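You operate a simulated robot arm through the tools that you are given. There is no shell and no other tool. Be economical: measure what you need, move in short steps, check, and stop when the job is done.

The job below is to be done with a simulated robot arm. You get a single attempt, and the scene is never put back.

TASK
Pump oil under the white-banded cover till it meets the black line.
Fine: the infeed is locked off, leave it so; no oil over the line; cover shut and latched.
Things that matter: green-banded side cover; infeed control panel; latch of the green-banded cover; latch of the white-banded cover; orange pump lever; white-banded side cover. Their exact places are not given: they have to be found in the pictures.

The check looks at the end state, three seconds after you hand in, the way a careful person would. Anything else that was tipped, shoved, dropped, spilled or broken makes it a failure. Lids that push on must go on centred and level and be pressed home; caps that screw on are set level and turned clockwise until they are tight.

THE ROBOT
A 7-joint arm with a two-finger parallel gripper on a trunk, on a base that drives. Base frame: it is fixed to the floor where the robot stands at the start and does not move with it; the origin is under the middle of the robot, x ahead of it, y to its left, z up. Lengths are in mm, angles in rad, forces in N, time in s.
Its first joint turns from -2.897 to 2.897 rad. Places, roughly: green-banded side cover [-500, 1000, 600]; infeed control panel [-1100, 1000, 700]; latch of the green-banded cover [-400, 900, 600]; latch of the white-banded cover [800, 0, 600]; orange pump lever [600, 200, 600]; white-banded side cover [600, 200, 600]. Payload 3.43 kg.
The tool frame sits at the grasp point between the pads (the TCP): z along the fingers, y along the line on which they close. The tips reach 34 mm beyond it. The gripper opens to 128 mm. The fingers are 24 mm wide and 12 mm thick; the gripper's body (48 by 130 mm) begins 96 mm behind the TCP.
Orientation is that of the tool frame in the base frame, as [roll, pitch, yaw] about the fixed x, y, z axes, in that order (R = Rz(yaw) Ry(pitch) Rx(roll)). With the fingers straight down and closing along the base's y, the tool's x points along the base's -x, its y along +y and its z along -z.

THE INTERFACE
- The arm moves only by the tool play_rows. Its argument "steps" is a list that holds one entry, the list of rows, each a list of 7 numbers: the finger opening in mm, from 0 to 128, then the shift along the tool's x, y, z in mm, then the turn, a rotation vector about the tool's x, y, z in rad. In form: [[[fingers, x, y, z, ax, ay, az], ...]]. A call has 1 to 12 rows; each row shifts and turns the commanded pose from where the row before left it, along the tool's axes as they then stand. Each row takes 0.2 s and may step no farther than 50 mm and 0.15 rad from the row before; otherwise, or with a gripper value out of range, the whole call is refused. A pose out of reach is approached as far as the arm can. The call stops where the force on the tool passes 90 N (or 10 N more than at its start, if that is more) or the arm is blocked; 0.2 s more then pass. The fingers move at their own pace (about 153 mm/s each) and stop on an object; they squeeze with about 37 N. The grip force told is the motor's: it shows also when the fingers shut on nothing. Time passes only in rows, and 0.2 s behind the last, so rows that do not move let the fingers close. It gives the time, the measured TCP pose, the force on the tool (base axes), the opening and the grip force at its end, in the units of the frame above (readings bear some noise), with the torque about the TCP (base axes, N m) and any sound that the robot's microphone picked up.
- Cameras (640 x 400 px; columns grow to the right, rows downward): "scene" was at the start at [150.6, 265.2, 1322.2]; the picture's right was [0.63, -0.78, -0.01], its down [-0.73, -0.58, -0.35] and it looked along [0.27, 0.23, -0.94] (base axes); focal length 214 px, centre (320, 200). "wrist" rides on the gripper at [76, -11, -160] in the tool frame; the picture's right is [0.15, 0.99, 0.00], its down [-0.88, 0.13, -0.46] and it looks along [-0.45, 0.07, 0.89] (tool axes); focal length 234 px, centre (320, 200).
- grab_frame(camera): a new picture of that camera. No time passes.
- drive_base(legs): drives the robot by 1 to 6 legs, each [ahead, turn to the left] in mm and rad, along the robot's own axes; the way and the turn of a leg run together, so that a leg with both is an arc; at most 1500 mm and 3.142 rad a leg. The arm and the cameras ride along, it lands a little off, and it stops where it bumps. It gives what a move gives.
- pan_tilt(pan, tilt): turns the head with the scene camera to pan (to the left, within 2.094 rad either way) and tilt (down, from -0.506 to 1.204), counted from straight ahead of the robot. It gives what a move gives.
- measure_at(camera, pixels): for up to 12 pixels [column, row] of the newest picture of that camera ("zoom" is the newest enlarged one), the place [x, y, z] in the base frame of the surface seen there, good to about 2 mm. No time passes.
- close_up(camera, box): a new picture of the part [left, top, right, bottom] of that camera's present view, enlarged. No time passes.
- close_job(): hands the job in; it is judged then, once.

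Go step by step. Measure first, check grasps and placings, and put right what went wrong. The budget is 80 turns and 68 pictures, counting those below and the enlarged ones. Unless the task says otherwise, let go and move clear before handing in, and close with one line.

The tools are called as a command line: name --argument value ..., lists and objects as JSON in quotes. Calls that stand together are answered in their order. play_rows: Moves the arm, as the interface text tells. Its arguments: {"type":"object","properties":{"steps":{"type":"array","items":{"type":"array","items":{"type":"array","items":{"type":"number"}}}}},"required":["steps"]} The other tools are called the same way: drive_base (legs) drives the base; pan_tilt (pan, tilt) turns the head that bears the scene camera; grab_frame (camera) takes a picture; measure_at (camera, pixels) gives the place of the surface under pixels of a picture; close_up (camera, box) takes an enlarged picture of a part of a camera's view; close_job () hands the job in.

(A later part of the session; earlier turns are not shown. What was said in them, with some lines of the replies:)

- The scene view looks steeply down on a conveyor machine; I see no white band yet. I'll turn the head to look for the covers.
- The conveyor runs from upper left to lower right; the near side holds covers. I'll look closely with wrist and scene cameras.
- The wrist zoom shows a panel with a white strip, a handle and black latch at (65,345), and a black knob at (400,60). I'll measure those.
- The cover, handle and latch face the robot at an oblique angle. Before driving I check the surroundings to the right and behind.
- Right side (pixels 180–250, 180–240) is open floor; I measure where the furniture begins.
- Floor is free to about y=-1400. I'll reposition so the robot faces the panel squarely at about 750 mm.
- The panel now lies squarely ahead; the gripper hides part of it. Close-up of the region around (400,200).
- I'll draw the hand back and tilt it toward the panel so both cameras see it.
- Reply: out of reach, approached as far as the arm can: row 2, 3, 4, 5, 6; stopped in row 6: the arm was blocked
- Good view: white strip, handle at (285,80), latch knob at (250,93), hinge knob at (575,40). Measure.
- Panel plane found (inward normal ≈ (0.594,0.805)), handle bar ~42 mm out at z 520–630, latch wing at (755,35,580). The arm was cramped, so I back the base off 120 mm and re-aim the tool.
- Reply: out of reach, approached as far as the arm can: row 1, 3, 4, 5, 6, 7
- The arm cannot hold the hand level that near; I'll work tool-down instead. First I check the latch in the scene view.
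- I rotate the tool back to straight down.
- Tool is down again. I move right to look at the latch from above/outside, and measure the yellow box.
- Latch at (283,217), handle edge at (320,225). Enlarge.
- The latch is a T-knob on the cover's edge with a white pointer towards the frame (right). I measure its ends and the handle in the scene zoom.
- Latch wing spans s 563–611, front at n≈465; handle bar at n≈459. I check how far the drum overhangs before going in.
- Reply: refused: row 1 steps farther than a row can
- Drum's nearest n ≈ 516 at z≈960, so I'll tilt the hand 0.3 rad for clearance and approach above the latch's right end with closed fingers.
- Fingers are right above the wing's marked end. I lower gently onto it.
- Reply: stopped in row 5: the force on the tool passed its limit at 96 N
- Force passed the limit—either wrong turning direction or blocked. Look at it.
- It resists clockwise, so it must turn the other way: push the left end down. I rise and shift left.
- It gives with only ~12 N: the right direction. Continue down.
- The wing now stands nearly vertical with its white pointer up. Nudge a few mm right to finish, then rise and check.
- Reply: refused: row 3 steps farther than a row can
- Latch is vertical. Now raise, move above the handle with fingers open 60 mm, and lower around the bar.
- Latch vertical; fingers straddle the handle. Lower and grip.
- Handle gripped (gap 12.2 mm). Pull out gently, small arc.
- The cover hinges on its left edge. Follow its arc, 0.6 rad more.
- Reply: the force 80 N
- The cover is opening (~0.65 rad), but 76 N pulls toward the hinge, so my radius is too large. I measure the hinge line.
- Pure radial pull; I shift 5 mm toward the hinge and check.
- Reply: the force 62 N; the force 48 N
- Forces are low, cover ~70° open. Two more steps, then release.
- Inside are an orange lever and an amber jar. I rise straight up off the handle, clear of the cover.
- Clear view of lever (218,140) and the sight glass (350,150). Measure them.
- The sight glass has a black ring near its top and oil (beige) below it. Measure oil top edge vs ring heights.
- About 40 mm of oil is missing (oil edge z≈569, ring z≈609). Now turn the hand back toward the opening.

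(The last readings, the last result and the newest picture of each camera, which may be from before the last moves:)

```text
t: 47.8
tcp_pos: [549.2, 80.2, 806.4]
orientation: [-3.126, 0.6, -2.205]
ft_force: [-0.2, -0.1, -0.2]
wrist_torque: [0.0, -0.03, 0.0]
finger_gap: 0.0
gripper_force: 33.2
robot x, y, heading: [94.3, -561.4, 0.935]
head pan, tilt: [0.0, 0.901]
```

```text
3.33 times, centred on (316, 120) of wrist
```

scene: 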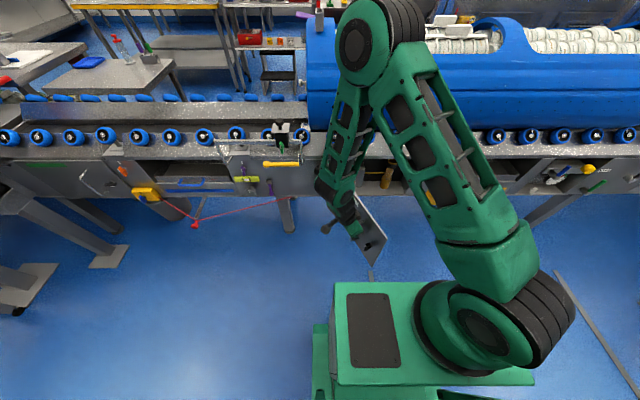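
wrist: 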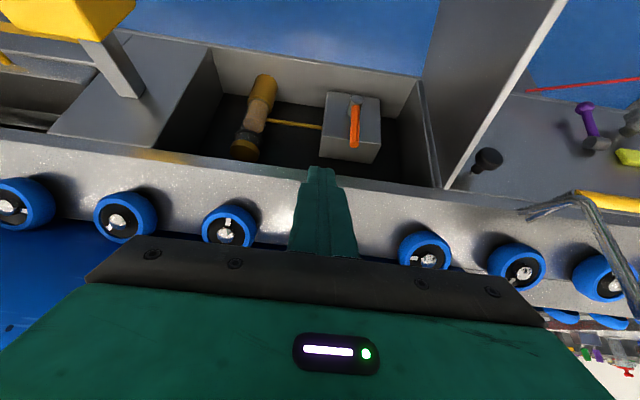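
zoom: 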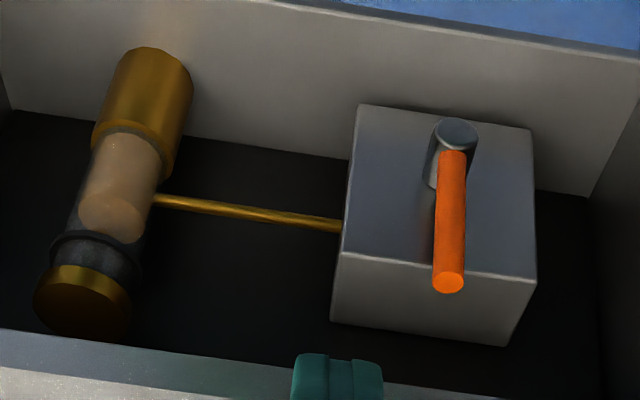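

The lever pivots on a stub facing me, so it swings left–right. I'll straddle it with fingers 50 mm open and push sideways; first go to a pre-pose.

play_rows --steps '[[[50, 1.7, 19.5, 30.8, 0, 0, 0], [50, 1.7, 19.5, 30.8, 0, 0, 0], [50, 1.7, 19.5, 30.8, 0, 0, 0], [50, 0, 0, 40, 0, 0, 0], [50, 0, 0, 0, 0, 0, 0]]]'

grab_frame --camera "wrist"

```text
t: 49.0
tcp_pos: [545.1, 171.6, 694.0]
orientation: [-3.125, 0.6, -2.203]
ft_force: [-0.1, -0.4, 0.5]
wrist_torque: [-0.03, 0.0, 0.02]
finger_gap: 50.1
gripper_force: 0.0
robot x, y, heading: [93.5, -563.2, 0.939]
head pan, tilt: [0.0, 0.901]
```

```text
29 pictures are left
```

wrist: 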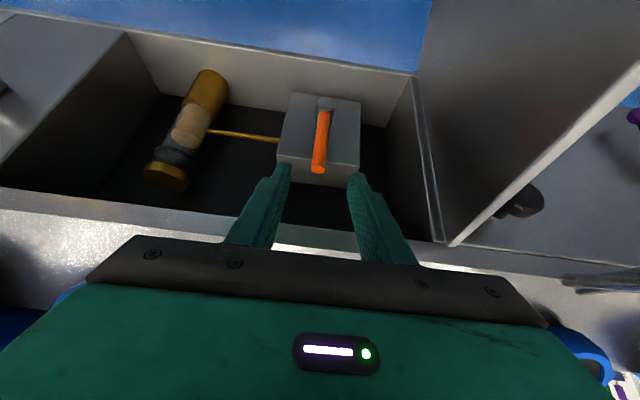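

Well aligned with the lever. Advance 80 mm along the fingers.

play_rows --steps '[[[50, 0, 0, 40, 0, 0, 0], [50, 0, 0, 38, 0, 0, 0], [50, 0, 0, 0, 0, 0, 0]]]'

grab_frame --camera "wrist"

close_up --camera "scene" --box '[335, 150, 415, 200]'

```text
t: 49.8
tcp_pos: [571.7, 205.8, 629.8]
orientation: [-3.126, 0.6, -2.205]
ft_force: [0.2, 0.2, -0.3]
wrist_torque: [0.01, -0.02, -0.01]
finger_gap: 50.1
gripper_force: 0.1
robot x, y, heading: [91.3, -562.2, 0.934]
head pan, tilt: [0.0, 0.901]
```

```text
28 pictures are left
```

wrist: 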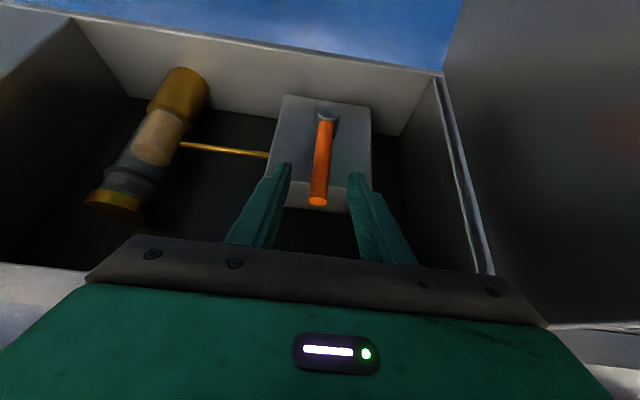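

```text
8.00 times, centred on (375, 175) of scene
```

zoom: 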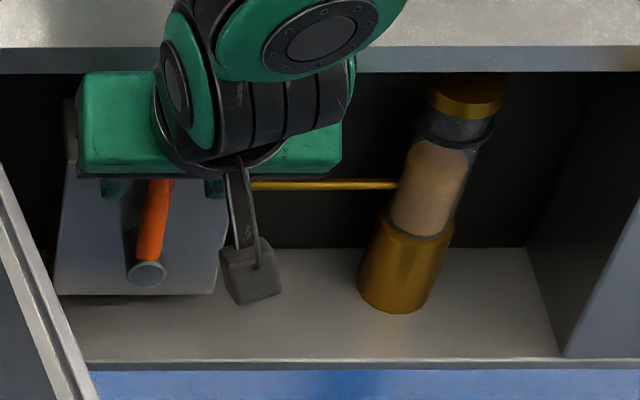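

The fingers straddle the lever; the sight glass is visible to the scene camera. Push the lever right in small steps.

play_rows --steps '[[[50, 0, -15, 0, 0, 0, 0], [50, 0, -8, 0, 0, 0, 0], [50, 0, -8, 0, 0, 0, 0], [50, 0, 0, 0, 0, 0, 0]]]'

close_up --camera "scene" --box '[335, 150, 415, 200]'

```text
t: 50.8
tcp_pos: [593.0, 189.4, 630.1]
orientation: [-3.133, 0.602, -2.203]
ft_force: [-20.6, 22.5, -1.9]
wrist_torque: [0.68, 0.5, 0.41]
finger_gap: 67.0
gripper_force: 14.9
robot x, y, heading: [97.3, -561.1, 0.941]
head pan, tilt: [0.0, 0.901]
```

```text
8.00 times, centred on (375, 175) of scene
```

zoom: 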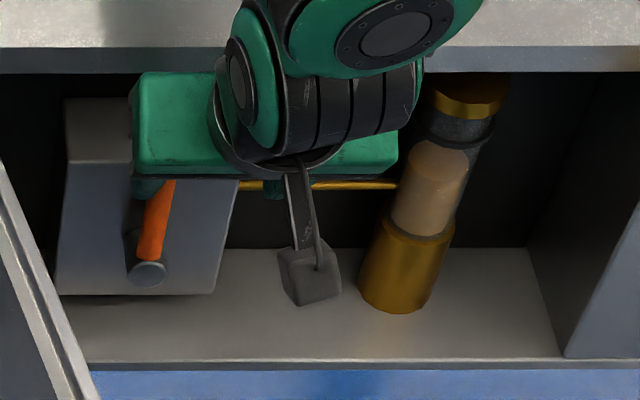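

Lever resists to the right (~30 N, fingers spread). Test leftward.

play_rows --steps '[[[50, 0, 31, 0, 0, 0, 0], [50, 0, 15, 0, 0, 0, 0], [50, 0, 8, 0, 0, 0, 0], [50, 0, 6, 0, 0, 0, 0], [50, 0, 0, 0, 0, 0, 0]]]'

close_up --camera "scene" --box '[335, 150, 415, 200]'

```text
t: 52.0
tcp_pos: [548.1, 223.4, 629.4]
orientation: [-3.126, 0.6, -2.204]
ft_force: [2.8, -1.6, 1.3]
wrist_torque: [-0.03, -0.1, -0.05]
finger_gap: 51.6
gripper_force: 1.1
robot x, y, heading: [89.7, -556.5, 0.938]
head pan, tilt: [0.0, 0.901]
```

```text
8.00 times, centred on (375, 175) of scene
```

zoom: 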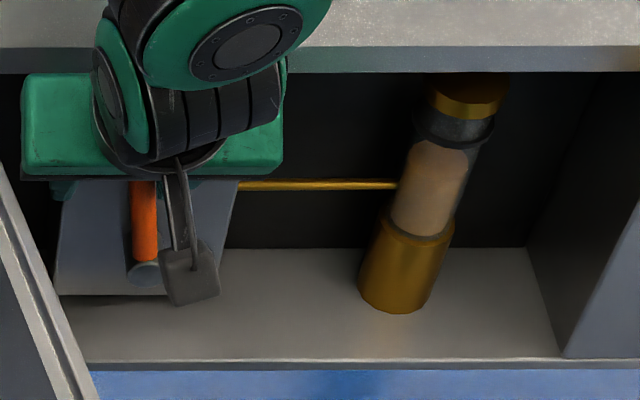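

The lever swings left easily (~3 N). Continue left 12 mm and watch the level.

play_rows --steps '[[[50, 0, 8, 0, 0, 0, 0], [50, 0, 6, 0, 0, 0, 0], [50, 0, 0, 0, 0, 0, 0]]]'

grab_frame --camera "wrist"

close_up --camera "scene" --box '[335, 150, 415, 200]'

```text
t: 52.8
tcp_pos: [536.7, 231.7, 628.9]
orientation: [-3.126, 0.598, -2.205]
ft_force: [0.7, -2.6, -0.1]
wrist_torque: [-0.06, -0.05, -0.09]
finger_gap: 51.5
gripper_force: 1.2
robot x, y, heading: [93.6, -556.2, 0.937]
head pan, tilt: [0.0, 0.901]
```

```text
24 pictures are left
```

wrist: 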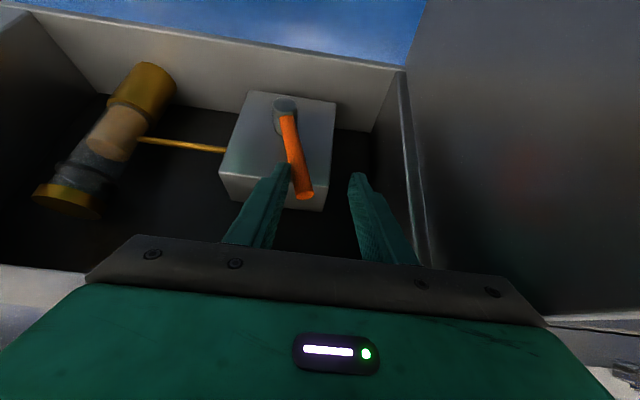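

```text
8.00 times, centred on (375, 175) of scene
```

zoom: 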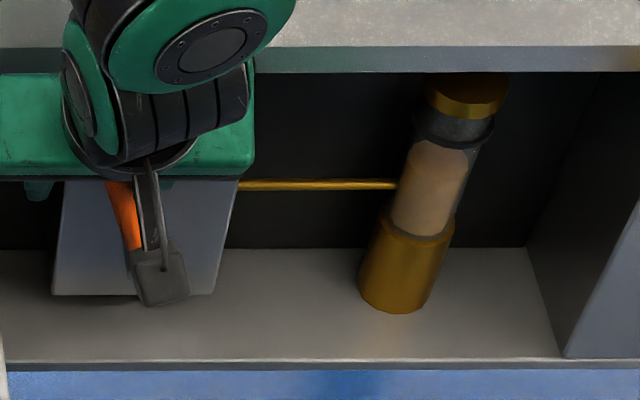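

The lever has swung left with hardly any force and the level is unchanged (the cover also moved a bit further open, harmless). The working stroke must be the return to the right; I narrow the fingers and push right.

play_rows --steps '[[[20, 0, -5, 0, 0, 0, 0], [10, 0, -5, 0, 0, 0, 0], [5, 0, -5, 0, 0, 0, 0], [5, 0, -5, 0, 0, 0, 0], [5, 0, -5, 0, 0, 0, 0], [5, 0, -5, 0, 0, 0, 0], [5, 0, 0, 0, 0, 0, 0]]]'

close_up --camera "scene" --box '[335, 150, 415, 200]'

```text
t: 54.4
tcp_pos: [563.6, 213.3, 631.3]
orientation: [-3.123, 0.602, -2.204]
ft_force: [13.0, -3.7, 23.8]
wrist_torque: [-0.25, -1.63, -0.24]
finger_gap: 17.6
gripper_force: 44.9
robot x, y, heading: [89.4, -561.2, 0.939]
head pan, tilt: [0.0, 0.901]
```

```text
8.00 times, centred on (375, 175) of scene
```

zoom: 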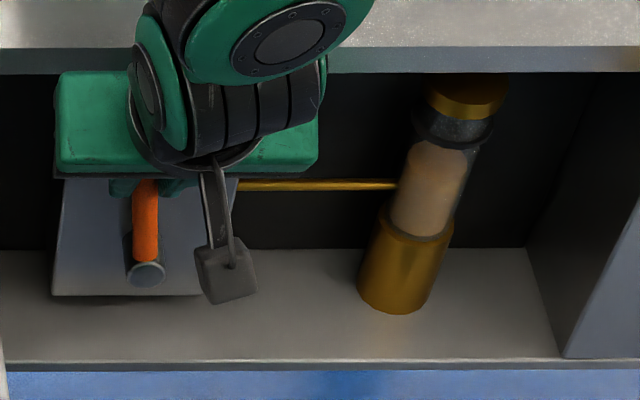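

Lever is gripped and back near vertical. Continue right while checking force and a high zoom of the glass.

play_rows --steps '[[[0, 0, -5, 0, 0, 0, 0], [0, 0, -5, 0, 0, 0, 0], [0, 0, -5, 0, 0, 0, 0], [0, 0, -5, 0, 0, 0, 0], [0, 0, 0, 0, 0, 0, 0]]]'

close_up --camera "scene" --box '[345, 155, 405, 193]'

```text
t: 55.6
tcp_pos: [573.2, 205.5, 630.1]
orientation: [-3.134, 0.602, -2.204]
ft_force: [-6.6, 30.9, 12.7]
wrist_torque: [1.21, 0.61, 0.48]
finger_gap: 15.6
gripper_force: 44.7
robot x, y, heading: [93.3, -564.7, 0.94]
head pan, tilt: [0.0, 0.901]
```

```text
10.53 times, centred on (375, 174) of scene
```

zoom: 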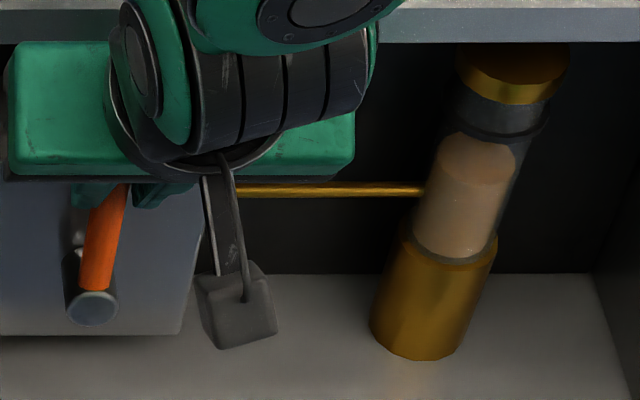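

The right stop is the upright start position, and the level hasn't changed: a longer leftward stroke is needed. I sweep left further along an arc with fingers at 40 mm.

play_rows --steps '[[[40, 0, 0, 0, 0, 0, 0], [40, 0, 12, 0, 0, 0, 0], [40, 0, 13, 0, 0, 0, 0], [40, 2.8, 13, 4.1, 0, 0, 0], [40, 4.5, 13, 6.6, 0, 0, 0], [40, 5.6, 12, 8.2, 0, 0, 0], [40, 0, 0, 0, 0, 0, 0]]]'

grab_frame --camera "wrist"

close_up --camera "scene" --box '[325, 150, 405, 200]'

```text
t: 57.2
tcp_pos: [526.7, 238.2, 605.2]
orientation: [-3.127, 0.599, -2.204]
ft_force: [0.9, -5.7, 2.0]
wrist_torque: [-0.18, -0.06, -0.2]
finger_gap: 42.4
gripper_force: 2.0
robot x, y, heading: [91.4, -560.8, 0.937]
head pan, tilt: [0.0, 0.901]
```

```text
20 pictures are left
```

wrist: 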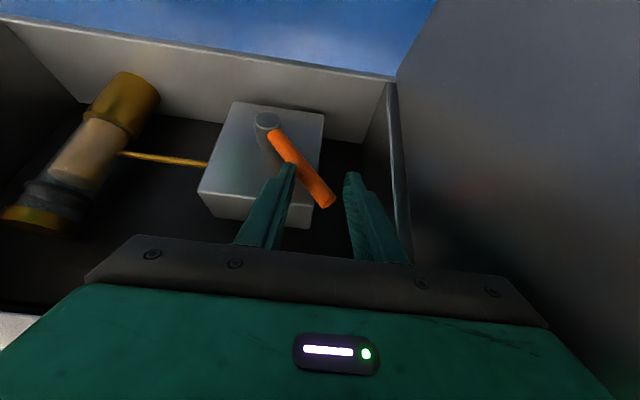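

```text
8.00 times, centred on (365, 175) of scene
```

zoom: 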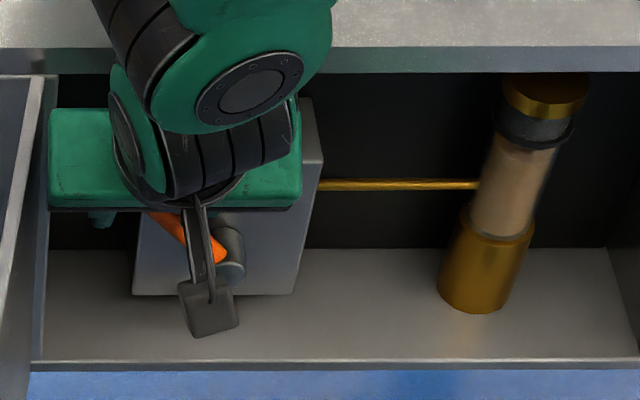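

The level has clearly risen with this stroke. Close look at the glass before doing more.

close_up --camera "scene" --box '[370, 152, 410, 177]'

measure_at --camera "wrist" --pixels '[[265, 120], [285, 150], [325, 200]]'

```text
16.00 times, centred on (390, 164) of scene
```

zoom: 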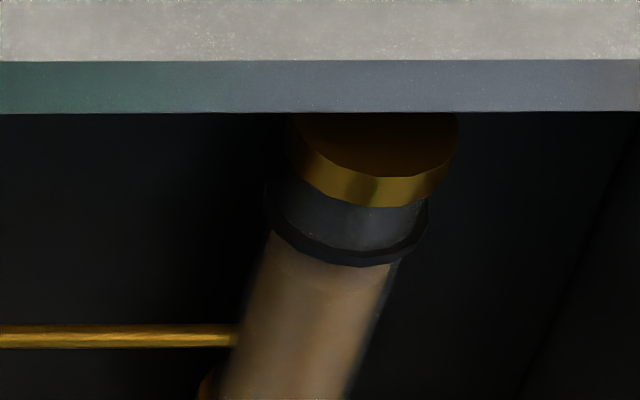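

```text
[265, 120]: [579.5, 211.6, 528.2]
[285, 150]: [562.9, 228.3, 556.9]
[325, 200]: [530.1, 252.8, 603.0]
```

measure_at --camera "zoom" --pixels '[[330, 300], [333, 290], [335, 282], [340, 272], [345, 262], [347, 256], [348, 250], [350, 243], [352, 235]]'

```text
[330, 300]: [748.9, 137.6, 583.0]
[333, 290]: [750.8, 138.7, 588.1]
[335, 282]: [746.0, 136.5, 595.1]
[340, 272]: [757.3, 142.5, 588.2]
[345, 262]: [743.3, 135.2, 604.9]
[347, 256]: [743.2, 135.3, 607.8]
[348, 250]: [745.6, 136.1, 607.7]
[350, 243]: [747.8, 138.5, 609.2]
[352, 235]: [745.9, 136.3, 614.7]
```

Oil surface is now at z≈588; ring spans z≈603–612. Advance the lever a little more and recheck.

play_rows --steps '[[[40, 3, 6, 4.5, 0, 0, 0], [40, 0, 0, 0, 0, 0, 0]]]'

close_up --camera "scene" --box '[370, 152, 410, 177]'

```text
t: 57.8
tcp_pos: [524.6, 241.8, 602.2]
orientation: [-3.124, 0.602, -2.206]
ft_force: [2.2, -21.9, 28.7]
wrist_torque: [-0.15, -0.22, -0.21]
finger_gap: 46.2
gripper_force: 6.2
robot x, y, heading: [91.8, -555.0, 0.942]
head pan, tilt: [0.0, 0.901]
```

```text
16.00 times, centred on (390, 164) of scene
```

zoom: 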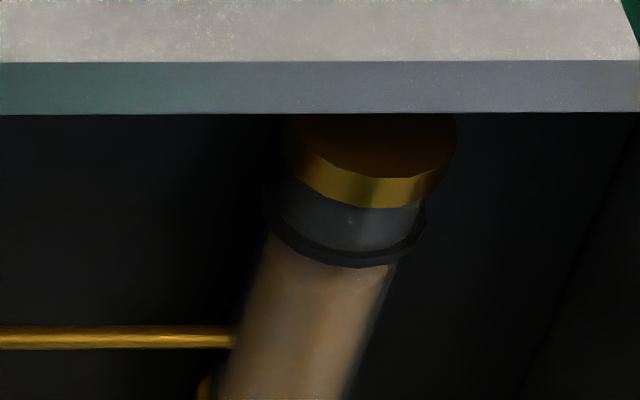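

Left stop reached (force rising), one stroke lifted the oil ~26 mm; ~13 mm remain below the ring. I return the lever upright along the reverse path.

play_rows --steps '[[[40, -3, -8, -4.5, 0, 0, 0], [40, -5.6, -12, -8.2, 0, 0, 0], [40, -4.5, -13, -6.6, 0, 0, 0], [40, -2.8, -13, -4.1, 0, 0, 0], [40, 0, -12, 0, 0, 0, 0], [40, 0, -10, 0, 0, 0, 0], [40, 0, 0, 0, 0, 0, 0]]]'

close_up --camera "scene" --box '[335, 150, 415, 200]'

```text
t: 59.4
tcp_pos: [576.4, 204.0, 630.5]
orientation: [-3.127, 0.598, -2.204]
ft_force: [-0.2, 0.6, -0.3]
wrist_torque: [0.01, -0.03, 0.01]
finger_gap: 39.9
gripper_force: 0.1
robot x, y, heading: [94.1, -562.0, 0.94]
head pan, tilt: [0.0, 0.901]
```

```text
8.00 times, centred on (375, 175) of scene
```

zoom: 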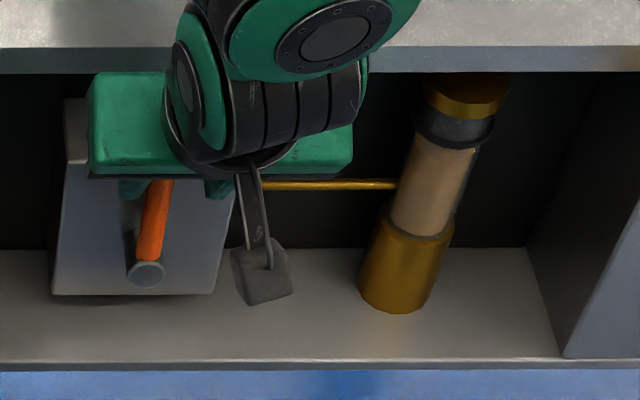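

Lever upright, level held. Second stroke: go slowly to ~33° first and check.

play_rows --steps '[[[40, 0, 15, 0, 0, 0, 0], [40, 0, 13, 0, 0, 0, 0], [40, 2.8, 12, 4.1, 0, 0, 0], [40, 4.5, 8, 6.6, 0, 0, 0], [40, 2, 2, 3, 0, 0, 0], [40, 0, 0, 0, 0, 0, 0]]]'

close_up --camera "scene" --box '[370, 152, 410, 177]'

```text
t: 60.8
tcp_pos: [537.6, 234.0, 612.4]
orientation: [-3.125, 0.601, -2.204]
ft_force: [2.6, -3.3, 4.3]
wrist_torque: [-0.04, -0.25, -0.08]
finger_gap: 42.1
gripper_force: 2.0
robot x, y, heading: [94.4, -562.8, 0.932]
head pan, tilt: [0.0, 0.901]
```

```text
16.00 times, centred on (390, 164) of scene
```

zoom: 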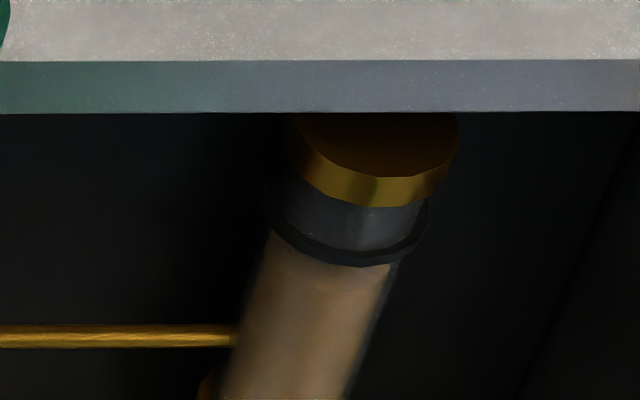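

Little change yet. I zoom tighter on the oil edge to get a finer reading.

close_up --camera "scene" --box '[383, 164, 399, 174]'

```text
16.00 times, centred on (391, 169) of scene
```

zoom: 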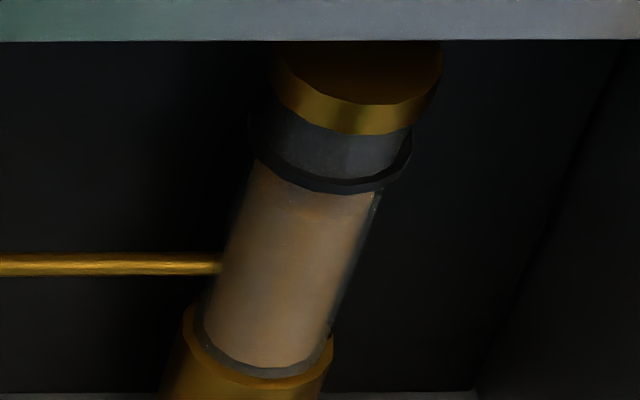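

measure_at --camera "zoom" --pixels '[[325, 193], [323, 197], [322, 201], [320, 205], [319, 209], [317, 213], [316, 217], [315, 221], [313, 226], [311, 232]]'

```text
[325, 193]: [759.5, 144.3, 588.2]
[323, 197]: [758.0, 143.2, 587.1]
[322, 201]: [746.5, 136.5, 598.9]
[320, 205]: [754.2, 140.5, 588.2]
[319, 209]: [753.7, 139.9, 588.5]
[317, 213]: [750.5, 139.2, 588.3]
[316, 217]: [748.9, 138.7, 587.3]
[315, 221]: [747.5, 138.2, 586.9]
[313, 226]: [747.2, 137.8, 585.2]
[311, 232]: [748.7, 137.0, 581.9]
```

The oil plane reads z=588.2 precisely (glass is see-through for measuring). So up to ~33° nothing is pumped; I advance in small increments.

play_rows --steps '[[[40, 1.7, 4, 2.5, 0, 0, 0], [40, 0, 0, 0, 0, 0, 0]]]'

close_up --camera "scene" --box '[383, 164, 399, 174]'

measure_at --camera "zoom" --pixels '[[325, 193], [323, 197], [320, 205], [319, 209], [317, 213], [316, 217], [350, 185], [352, 181], [352, 177], [350, 190], [360, 186], [340, 186]]'

```text
t: 61.4
tcp_pos: [532.0, 234.3, 609.0]
orientation: [-3.127, 0.598, -2.204]
ft_force: [2.5, -4.3, 4.4]
wrist_torque: [-0.07, -0.2, -0.09]
finger_gap: 42.6
gripper_force: 2.9
robot x, y, heading: [94.5, -562.5, 0.947]
head pan, tilt: [0.0, 0.901]
```

```text
16.00 times, centred on (391, 169) of scene
```

zoom: 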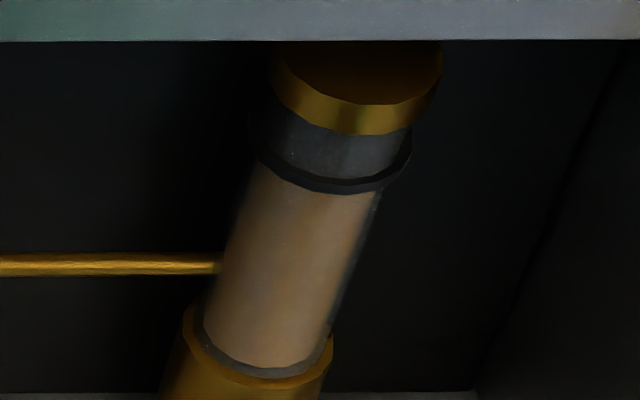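

```text
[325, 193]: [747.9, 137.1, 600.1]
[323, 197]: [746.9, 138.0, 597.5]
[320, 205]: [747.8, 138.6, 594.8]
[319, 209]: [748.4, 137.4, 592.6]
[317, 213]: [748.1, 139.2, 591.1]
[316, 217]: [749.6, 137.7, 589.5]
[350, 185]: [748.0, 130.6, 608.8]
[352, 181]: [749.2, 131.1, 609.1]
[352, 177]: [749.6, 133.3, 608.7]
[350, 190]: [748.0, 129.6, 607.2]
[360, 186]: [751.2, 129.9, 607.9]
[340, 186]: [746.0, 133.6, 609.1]
```

The oil now reaches the ring's lower edge in view. I measure through the glass above the ring to find the surface.

measure_at --camera "zoom" --pixels '[[335, 172], [330, 165], [335, 160], [340, 150], [345, 142], [300, 150], [375, 155], [310, 165], [328, 188], [330, 183], [332, 178]]'

```text
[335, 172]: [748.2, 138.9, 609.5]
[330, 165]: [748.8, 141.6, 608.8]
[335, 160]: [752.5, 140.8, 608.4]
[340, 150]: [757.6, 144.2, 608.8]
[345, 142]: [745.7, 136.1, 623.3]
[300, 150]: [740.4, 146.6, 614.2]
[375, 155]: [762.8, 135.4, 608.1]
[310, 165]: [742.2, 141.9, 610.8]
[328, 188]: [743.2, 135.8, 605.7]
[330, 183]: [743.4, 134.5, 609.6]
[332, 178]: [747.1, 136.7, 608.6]
```

Oil surface is at z≈608.6, right at the ring (605–611). Done pumping: let the lever return upright, then withdraw.

play_rows --steps '[[[40, -4, -12, -5.9, 0, 0, 0], [40, -4, -12, -5.9, 0, 0, 0], [40, -4, -12, -5.9, 0, 0, 0], [40, 0, -12, 0, 0, 0, 0], [40, 0, 0, 0, 0, 0, 0], [50, 0, 0, -40, 0, 0, 0], [50, 0, 0, -40, 0, 0, 0], [50, 0, 0, -40, 0, 0, 0], [50, 0, 0, -40, 0, 0, 0]]]'

grab_frame --camera "scene"

```text
t: 63.4
tcp_pos: [515.7, 135.8, 764.2]
orientation: [-3.125, 0.6, -2.204]
ft_force: [0.9, -0.7, -2.0]
wrist_torque: [0.0, 0.05, -0.01]
finger_gap: 50.2
gripper_force: 0.1
robot x, y, heading: [92.4, -563.2, 0.936]
head pan, tilt: [0.0, 0.901]
```

```text
12 pictures are left
```

scene: 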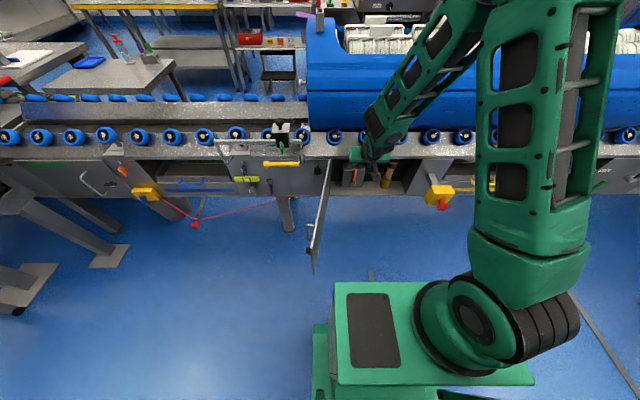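

Lever upright, cover a little past 90° with handle side to the left. I measure the cover edge and move the arm over to its outer side.

measure_at --camera "scene" --pixels '[[326, 166], [322, 190], [316, 230], [315, 265], [310, 240], [318, 205]]'

play_rows --steps '[[[0, -10, 0, -20, 0, 0.1, 0], [0, 0, 0, -5, 0, 0.1, 0], [0, 0, 0, 0, 0, 0.1, 0], [0, 33.4, 34.8, -10.3, 0, 0, 0], [0, 33.4, 34.8, -10.3, 0, 0, 0], [0, 33.4, 34.8, -10.3, 0, 0, 0], [0, 33.4, 34.8, -10.3, 0, 0, 0], [0, 33.4, 34.8, -10.3, 0, 0, 0]]]'

```text
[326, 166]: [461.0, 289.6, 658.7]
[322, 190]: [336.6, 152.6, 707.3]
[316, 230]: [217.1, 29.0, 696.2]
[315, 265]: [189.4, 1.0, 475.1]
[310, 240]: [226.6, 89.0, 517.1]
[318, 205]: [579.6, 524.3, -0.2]
```

```text
t: 65.2
tcp_pos: [268.3, 94.0, 788.1]
orientation: [-3.127, 0.299, -2.212]
ft_force: [0.1, -0.2, -0.3]
wrist_torque: [0.01, -0.01, -0.04]
finger_gap: 0.0
gripper_force: 33.3
robot x, y, heading: [88.8, -559.7, 0.938]
head pan, tilt: [0.0, 0.901]
```

Cover stands at ~97°. I step left clear of it, then lower the closed fingers beside its outer face above handle height.

play_rows --steps '[[[0, 0, 32, 0, 0, 0, 0], [0, 13.9, 0, 44.9, 0, 0, 0], [0, 13.9, 0, 44.9, 0, 0, 0], [0, 0, 0, 0, 0, 0, 0]]]'

grab_frame --camera "wrist"

```text
t: 66.2
tcp_pos: [243.9, 113.6, 693.2]
orientation: [-3.13, 0.299, -2.21]
ft_force: [0.2, 0.7, 0.1]
wrist_torque: [0.01, 0.01, 0.0]
finger_gap: 0.1
gripper_force: 33.0
robot x, y, heading: [95.3, -558.7, 0.937]
head pan, tilt: [0.0, 0.901]
```

```text
11 pictures are left
```

wrist: 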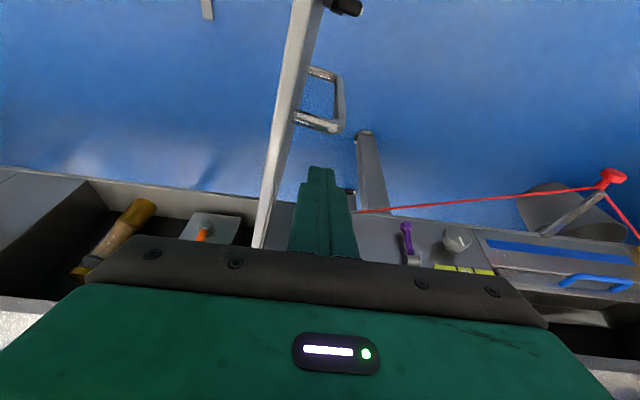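

Fingers sit beside the outer face, inboard of the handle. Sweep the cover round in an arc.

play_rows --steps '[[[0, 1.9, -28, -0.6, 0, 0, 0], [0, 1.4, -25, -0.4, 0, 0, 0], [0, 1.4, -25, -0.4, 0, 0, 0], [0, 0, -26, 0, 0, 0, 0], [0, -6, -25, 1.9, 0, 0, 0], [0, -6, -25, 1.9, 0, 0, 0], [0, -6, -25, 1.9, 0, 0, 0], [0, -12.7, -22, 3.9, 0, 0, 0], [0, -12.7, -22, 3.9, 0, 0, 0], [0, -12.7, -21, 3.9, 0, 0, 0]]]'

grab_frame --camera "wrist"

```text
t: 68.4
tcp_pos: [471.4, 9.6, 696.8]
orientation: [-3.129, 0.3, -2.208]
ft_force: [-0.9, 0.9, 0.7]
wrist_torque: [-0.01, 0.02, 0.01]
finger_gap: 0.0
gripper_force: 32.5
robot x, y, heading: [92.8, -560.9, 0.942]
head pan, tilt: [0.0, 0.901]
```

```text
10 pictures are left
```

wrist: 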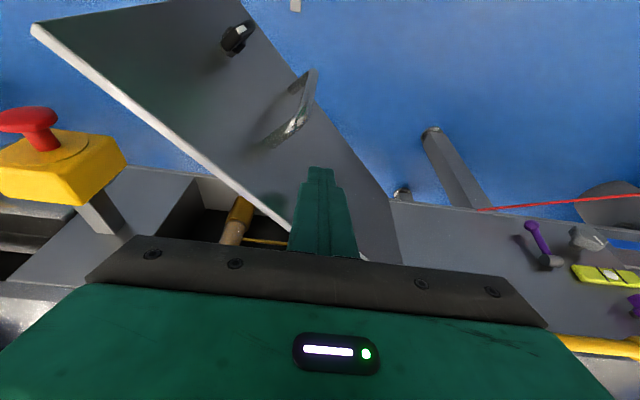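

Cover following nicely (~45°). Continue closing more slowly.

play_rows --steps '[[[0, -14.3, -12.5, 4.4, 0, 0, 0], [0, -14.3, -12.5, 4.4, 0, 0, 0], [0, -14.3, -12.5, 4.4, 0, 0, 0], [0, -14.3, -12.5, 4.4, 0, 0, 0], [0, -16.5, -8, 5.1, 0, 0, 0], [0, -16.5, -8, 5.1, 0, 0, 0], [0, -16.5, -8, 5.1, 0, 0, 0], [0, -16.5, -8, 5.1, 0, 0, 0], [0, -14, -4, 4.3, 0, 0, 0], [0, -14, -4, 4.3, 0, 0, 0]]]'

grab_frame --camera "wrist"

```text
t: 70.6
tcp_pos: [638.8, 83.2, 698.6]
orientation: [-3.128, 0.3, -2.208]
ft_force: [0.0, -0.1, 0.2]
wrist_torque: [-0.01, 0.03, -0.03]
finger_gap: 0.1
gripper_force: 33.1
robot x, y, heading: [93.0, -559.3, 0.939]
head pan, tilt: [0.0, 0.901]
```

```text
9 pictures are left
```

wrist: 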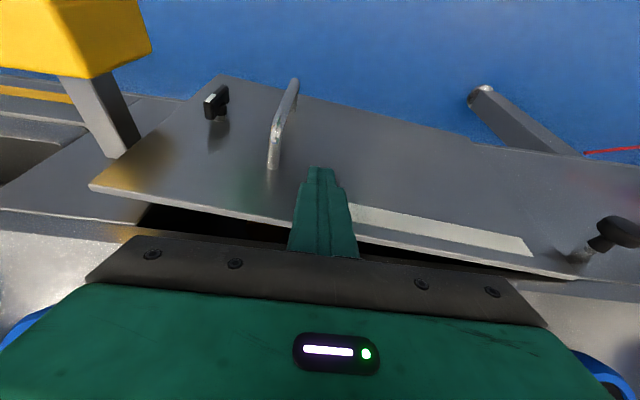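

Nearly shut. Push in gently until it seats.

play_rows --steps '[[[0, -9.5, 0, 3, 0, 0, 0], [0, -9.5, 0, 3, 0, 0, 0], [0, -4.8, 0, 1.5, 0, 0, 0], [0, -4.8, 0, 1.5, 0, 0, 0], [0, -4.8, 0, 1.5, 0, 0, 0], [0, 0, 0, 0, 0, 0, 0]]]'

grab_frame --camera "wrist"

```text
t: 72.0
tcp_pos: [656.4, 109.8, 697.2]
orientation: [-3.128, 0.293, -2.209]
ft_force: [-17.8, -24.8, 7.3]
wrist_torque: [-0.68, 0.37, 0.03]
finger_gap: 0.0
gripper_force: 32.5
robot x, y, heading: [94.2, -561.1, 0.94]
head pan, tilt: [0.0, 0.901]
```

```text
8 pictures are left
```

wrist: 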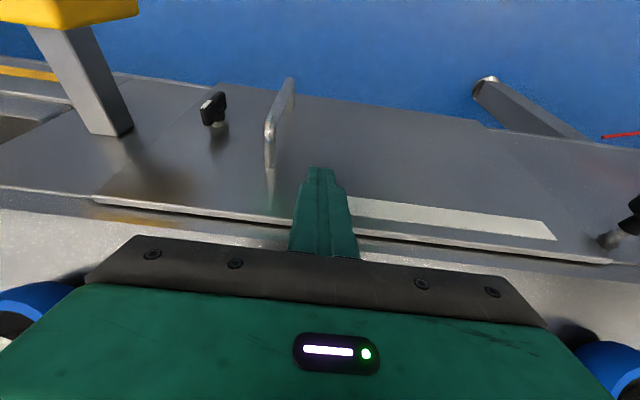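

Cover is seated flush (30 N on contact). Now move above and left of the latch's upright wing.

play_rows --steps '[[[0, 17.2, 0, -5.3, 0, 0, 0], [0, -4.4, 0, -14.3, 0, 0, 0], [0, 0, -47.5, 0, 0, 0, 0], [0, 0, -47, 0, 0, 0, 0], [0, 14.3, 0, 46.3, 0, 0, 0], [0, 0, 0, 0, 0, 0, 0]]]'

close_up --camera "wrist" --box '[180, 60, 440, 225]'

```text
t: 73.4
tcp_pos: [725.1, 39.7, 665.0]
orientation: [-3.127, 0.299, -2.209]
ft_force: [0.1, 0.0, -0.6]
wrist_torque: [0.01, -0.01, -0.01]
finger_gap: 0.1
gripper_force: 33.1
robot x, y, heading: [89.2, -557.4, 0.94]
head pan, tilt: [0.0, 0.901]
```

```text
2.42 times, centred on (310, 142) of wrist
```

zoom: 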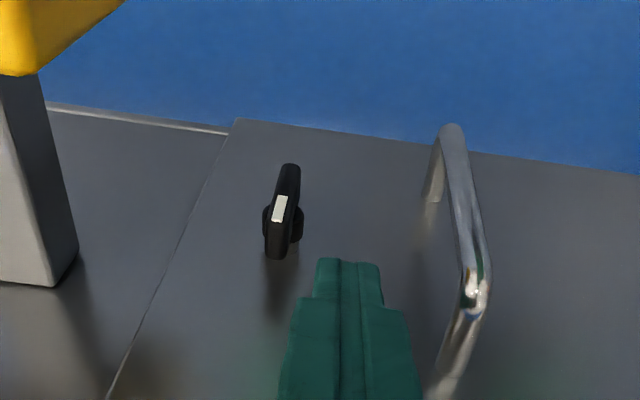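

Positioned left of the wing. Lower 49 mm, then sweep right to turn the pointer to the frame.

play_rows --steps '[[[0, 7.2, 0, 23.4, 0, 0, 0], [0, 7.2, 0, 23.4, 0, 0, 0], [0, 0, -7.5, 0, 0, 0, 0], [0, 0, -7.5, 0, 0, 0, 0], [0, 0, -7.5, 0, 0, 0, 0], [0, 0, -7.5, 0, 0, 0, 0], [0, 0, -7.5, 0, 0, 0, 0], [0, 0, 0, 0, 0, 0, 0]]]'

close_up --camera "wrist" --box '[180, 60, 440, 225]'

```text
t: 75.2
tcp_pos: [755.2, 15.9, 616.5]
orientation: [-3.128, 0.3, -2.212]
ft_force: [-0.3, -0.4, 0.6]
wrist_torque: [-0.01, -0.01, -0.01]
finger_gap: 0.3
gripper_force: 33.3
robot x, y, heading: [97.2, -557.5, 0.941]
head pan, tilt: [0.0, 0.901]
```

```text
2.42 times, centred on (310, 142) of wrist
```

zoom: 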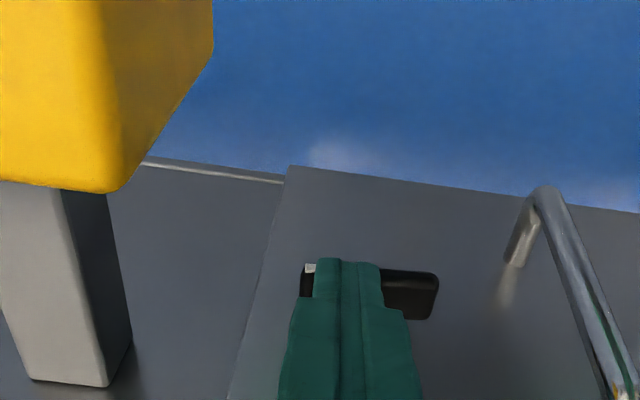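

The wing is nearly horizontal with pointer toward the frame. Press its right end down gently to the stop.

play_rows --steps '[[[0, 0, -7, 0, 0, 0, 0], [0, 0.9, 0, 2.9, 0, 0, 0], [0, 0.9, 0, 2.9, 0, 0, 0], [0, 0.9, 0, 2.9, 0, 0, 0], [0, 0, 0, 0, 0, 0, 0]]]'

```text
t: 76.4
tcp_pos: [760.1, 13.7, 613.2]
orientation: [-3.128, 0.308, -2.211]
ft_force: [-22.2, -16.7, 82.0]
wrist_torque: [0.33, 0.77, -0.44]
finger_gap: 0.0
gripper_force: 33.1
robot x, y, heading: [93.2, -560.0, 0.939]
head pan, tilt: [0.0, 0.901]
```

Firm at the stop (82 N), so the latch is fully turned. Now rise and withdraw, then inspect.

play_rows --steps '[[[0, -8, 0, -26, 0, 0, 0], [0, 0, 0, -40, 0, 0, 0], [0, 0, 0, -45, 0, 0, 0], [0, 35, 0, -30, 0, 0, 0], [0, 40, 0, -20, 0, 0, 0], [0, 40, 0, -20, 0, 0, 0], [0, 0, -45, 0, 0, 0, 0], [0, 0, -45, 0, 0, 0, 0], [0, 0, 0, 0, 0, 0, 0]]]'

close_up --camera "scene" --box '[310, 135, 470, 235]'

grab_frame --camera "wrist"

```text
t: 78.4
tcp_pos: [737.1, -165.9, 749.6]
orientation: [-3.128, 0.301, -2.21]
ft_force: [0.2, 0.3, 0.0]
wrist_torque: [0.02, -0.03, -0.02]
finger_gap: 0.0
gripper_force: 33.2
robot x, y, heading: [91.5, -562.7, 0.94]
head pan, tilt: [0.0, 0.901]
```

```text
4.00 times, centred on (390, 185) of scene
```

zoom: 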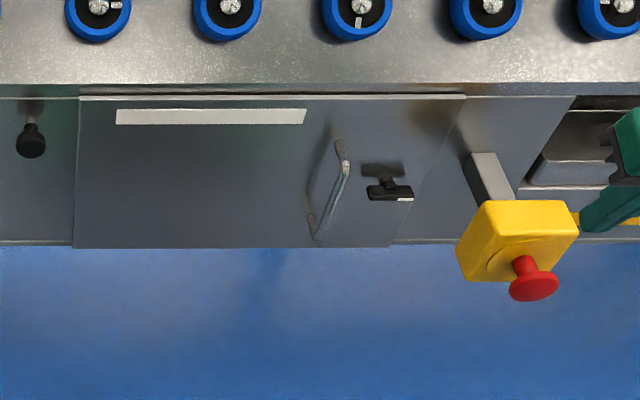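

```text
4 pictures are left
```

wrist: 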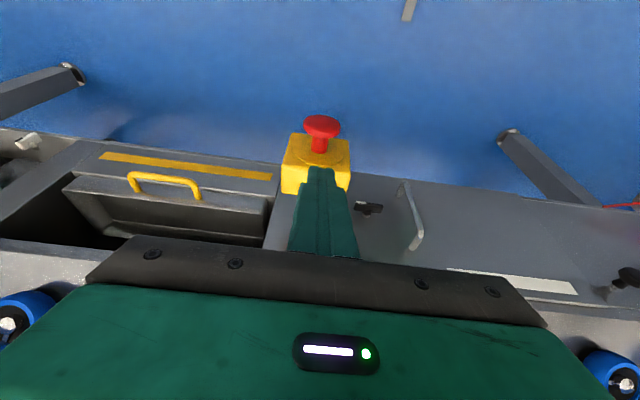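

The cover is flush and the pointer at (405,198) points to the frame as at the start; the stop button is untouched. I lift the hand further clear and hand in.

play_rows --steps '[[[0, -12, 0, -40, 0, 0, 0], [0, -12, 0, -40, 0, 0, 0], [0, 0, 0, 0, 0, 0, 0]]]'

close_job

```text
t: 79.2
tcp_pos: [737.3, -164.8, 833.6]
orientation: [-3.127, 0.3, -2.21]
ft_force: [-0.5, 0.3, -0.3]
wrist_torque: [0.02, 0.0, -0.01]
finger_gap: 0.0
gripper_force: 33.2
robot x, y, heading: [92.4, -563.8, 0.942]
head pan, tilt: [0.0, 0.901]
```

```text
The job is handed in.
```

I pumped the oil up to the black line (its surface measured about z 608.6 mm, level with the ring), then shut and latched the white-banded cover; I left the infeed panel alone.
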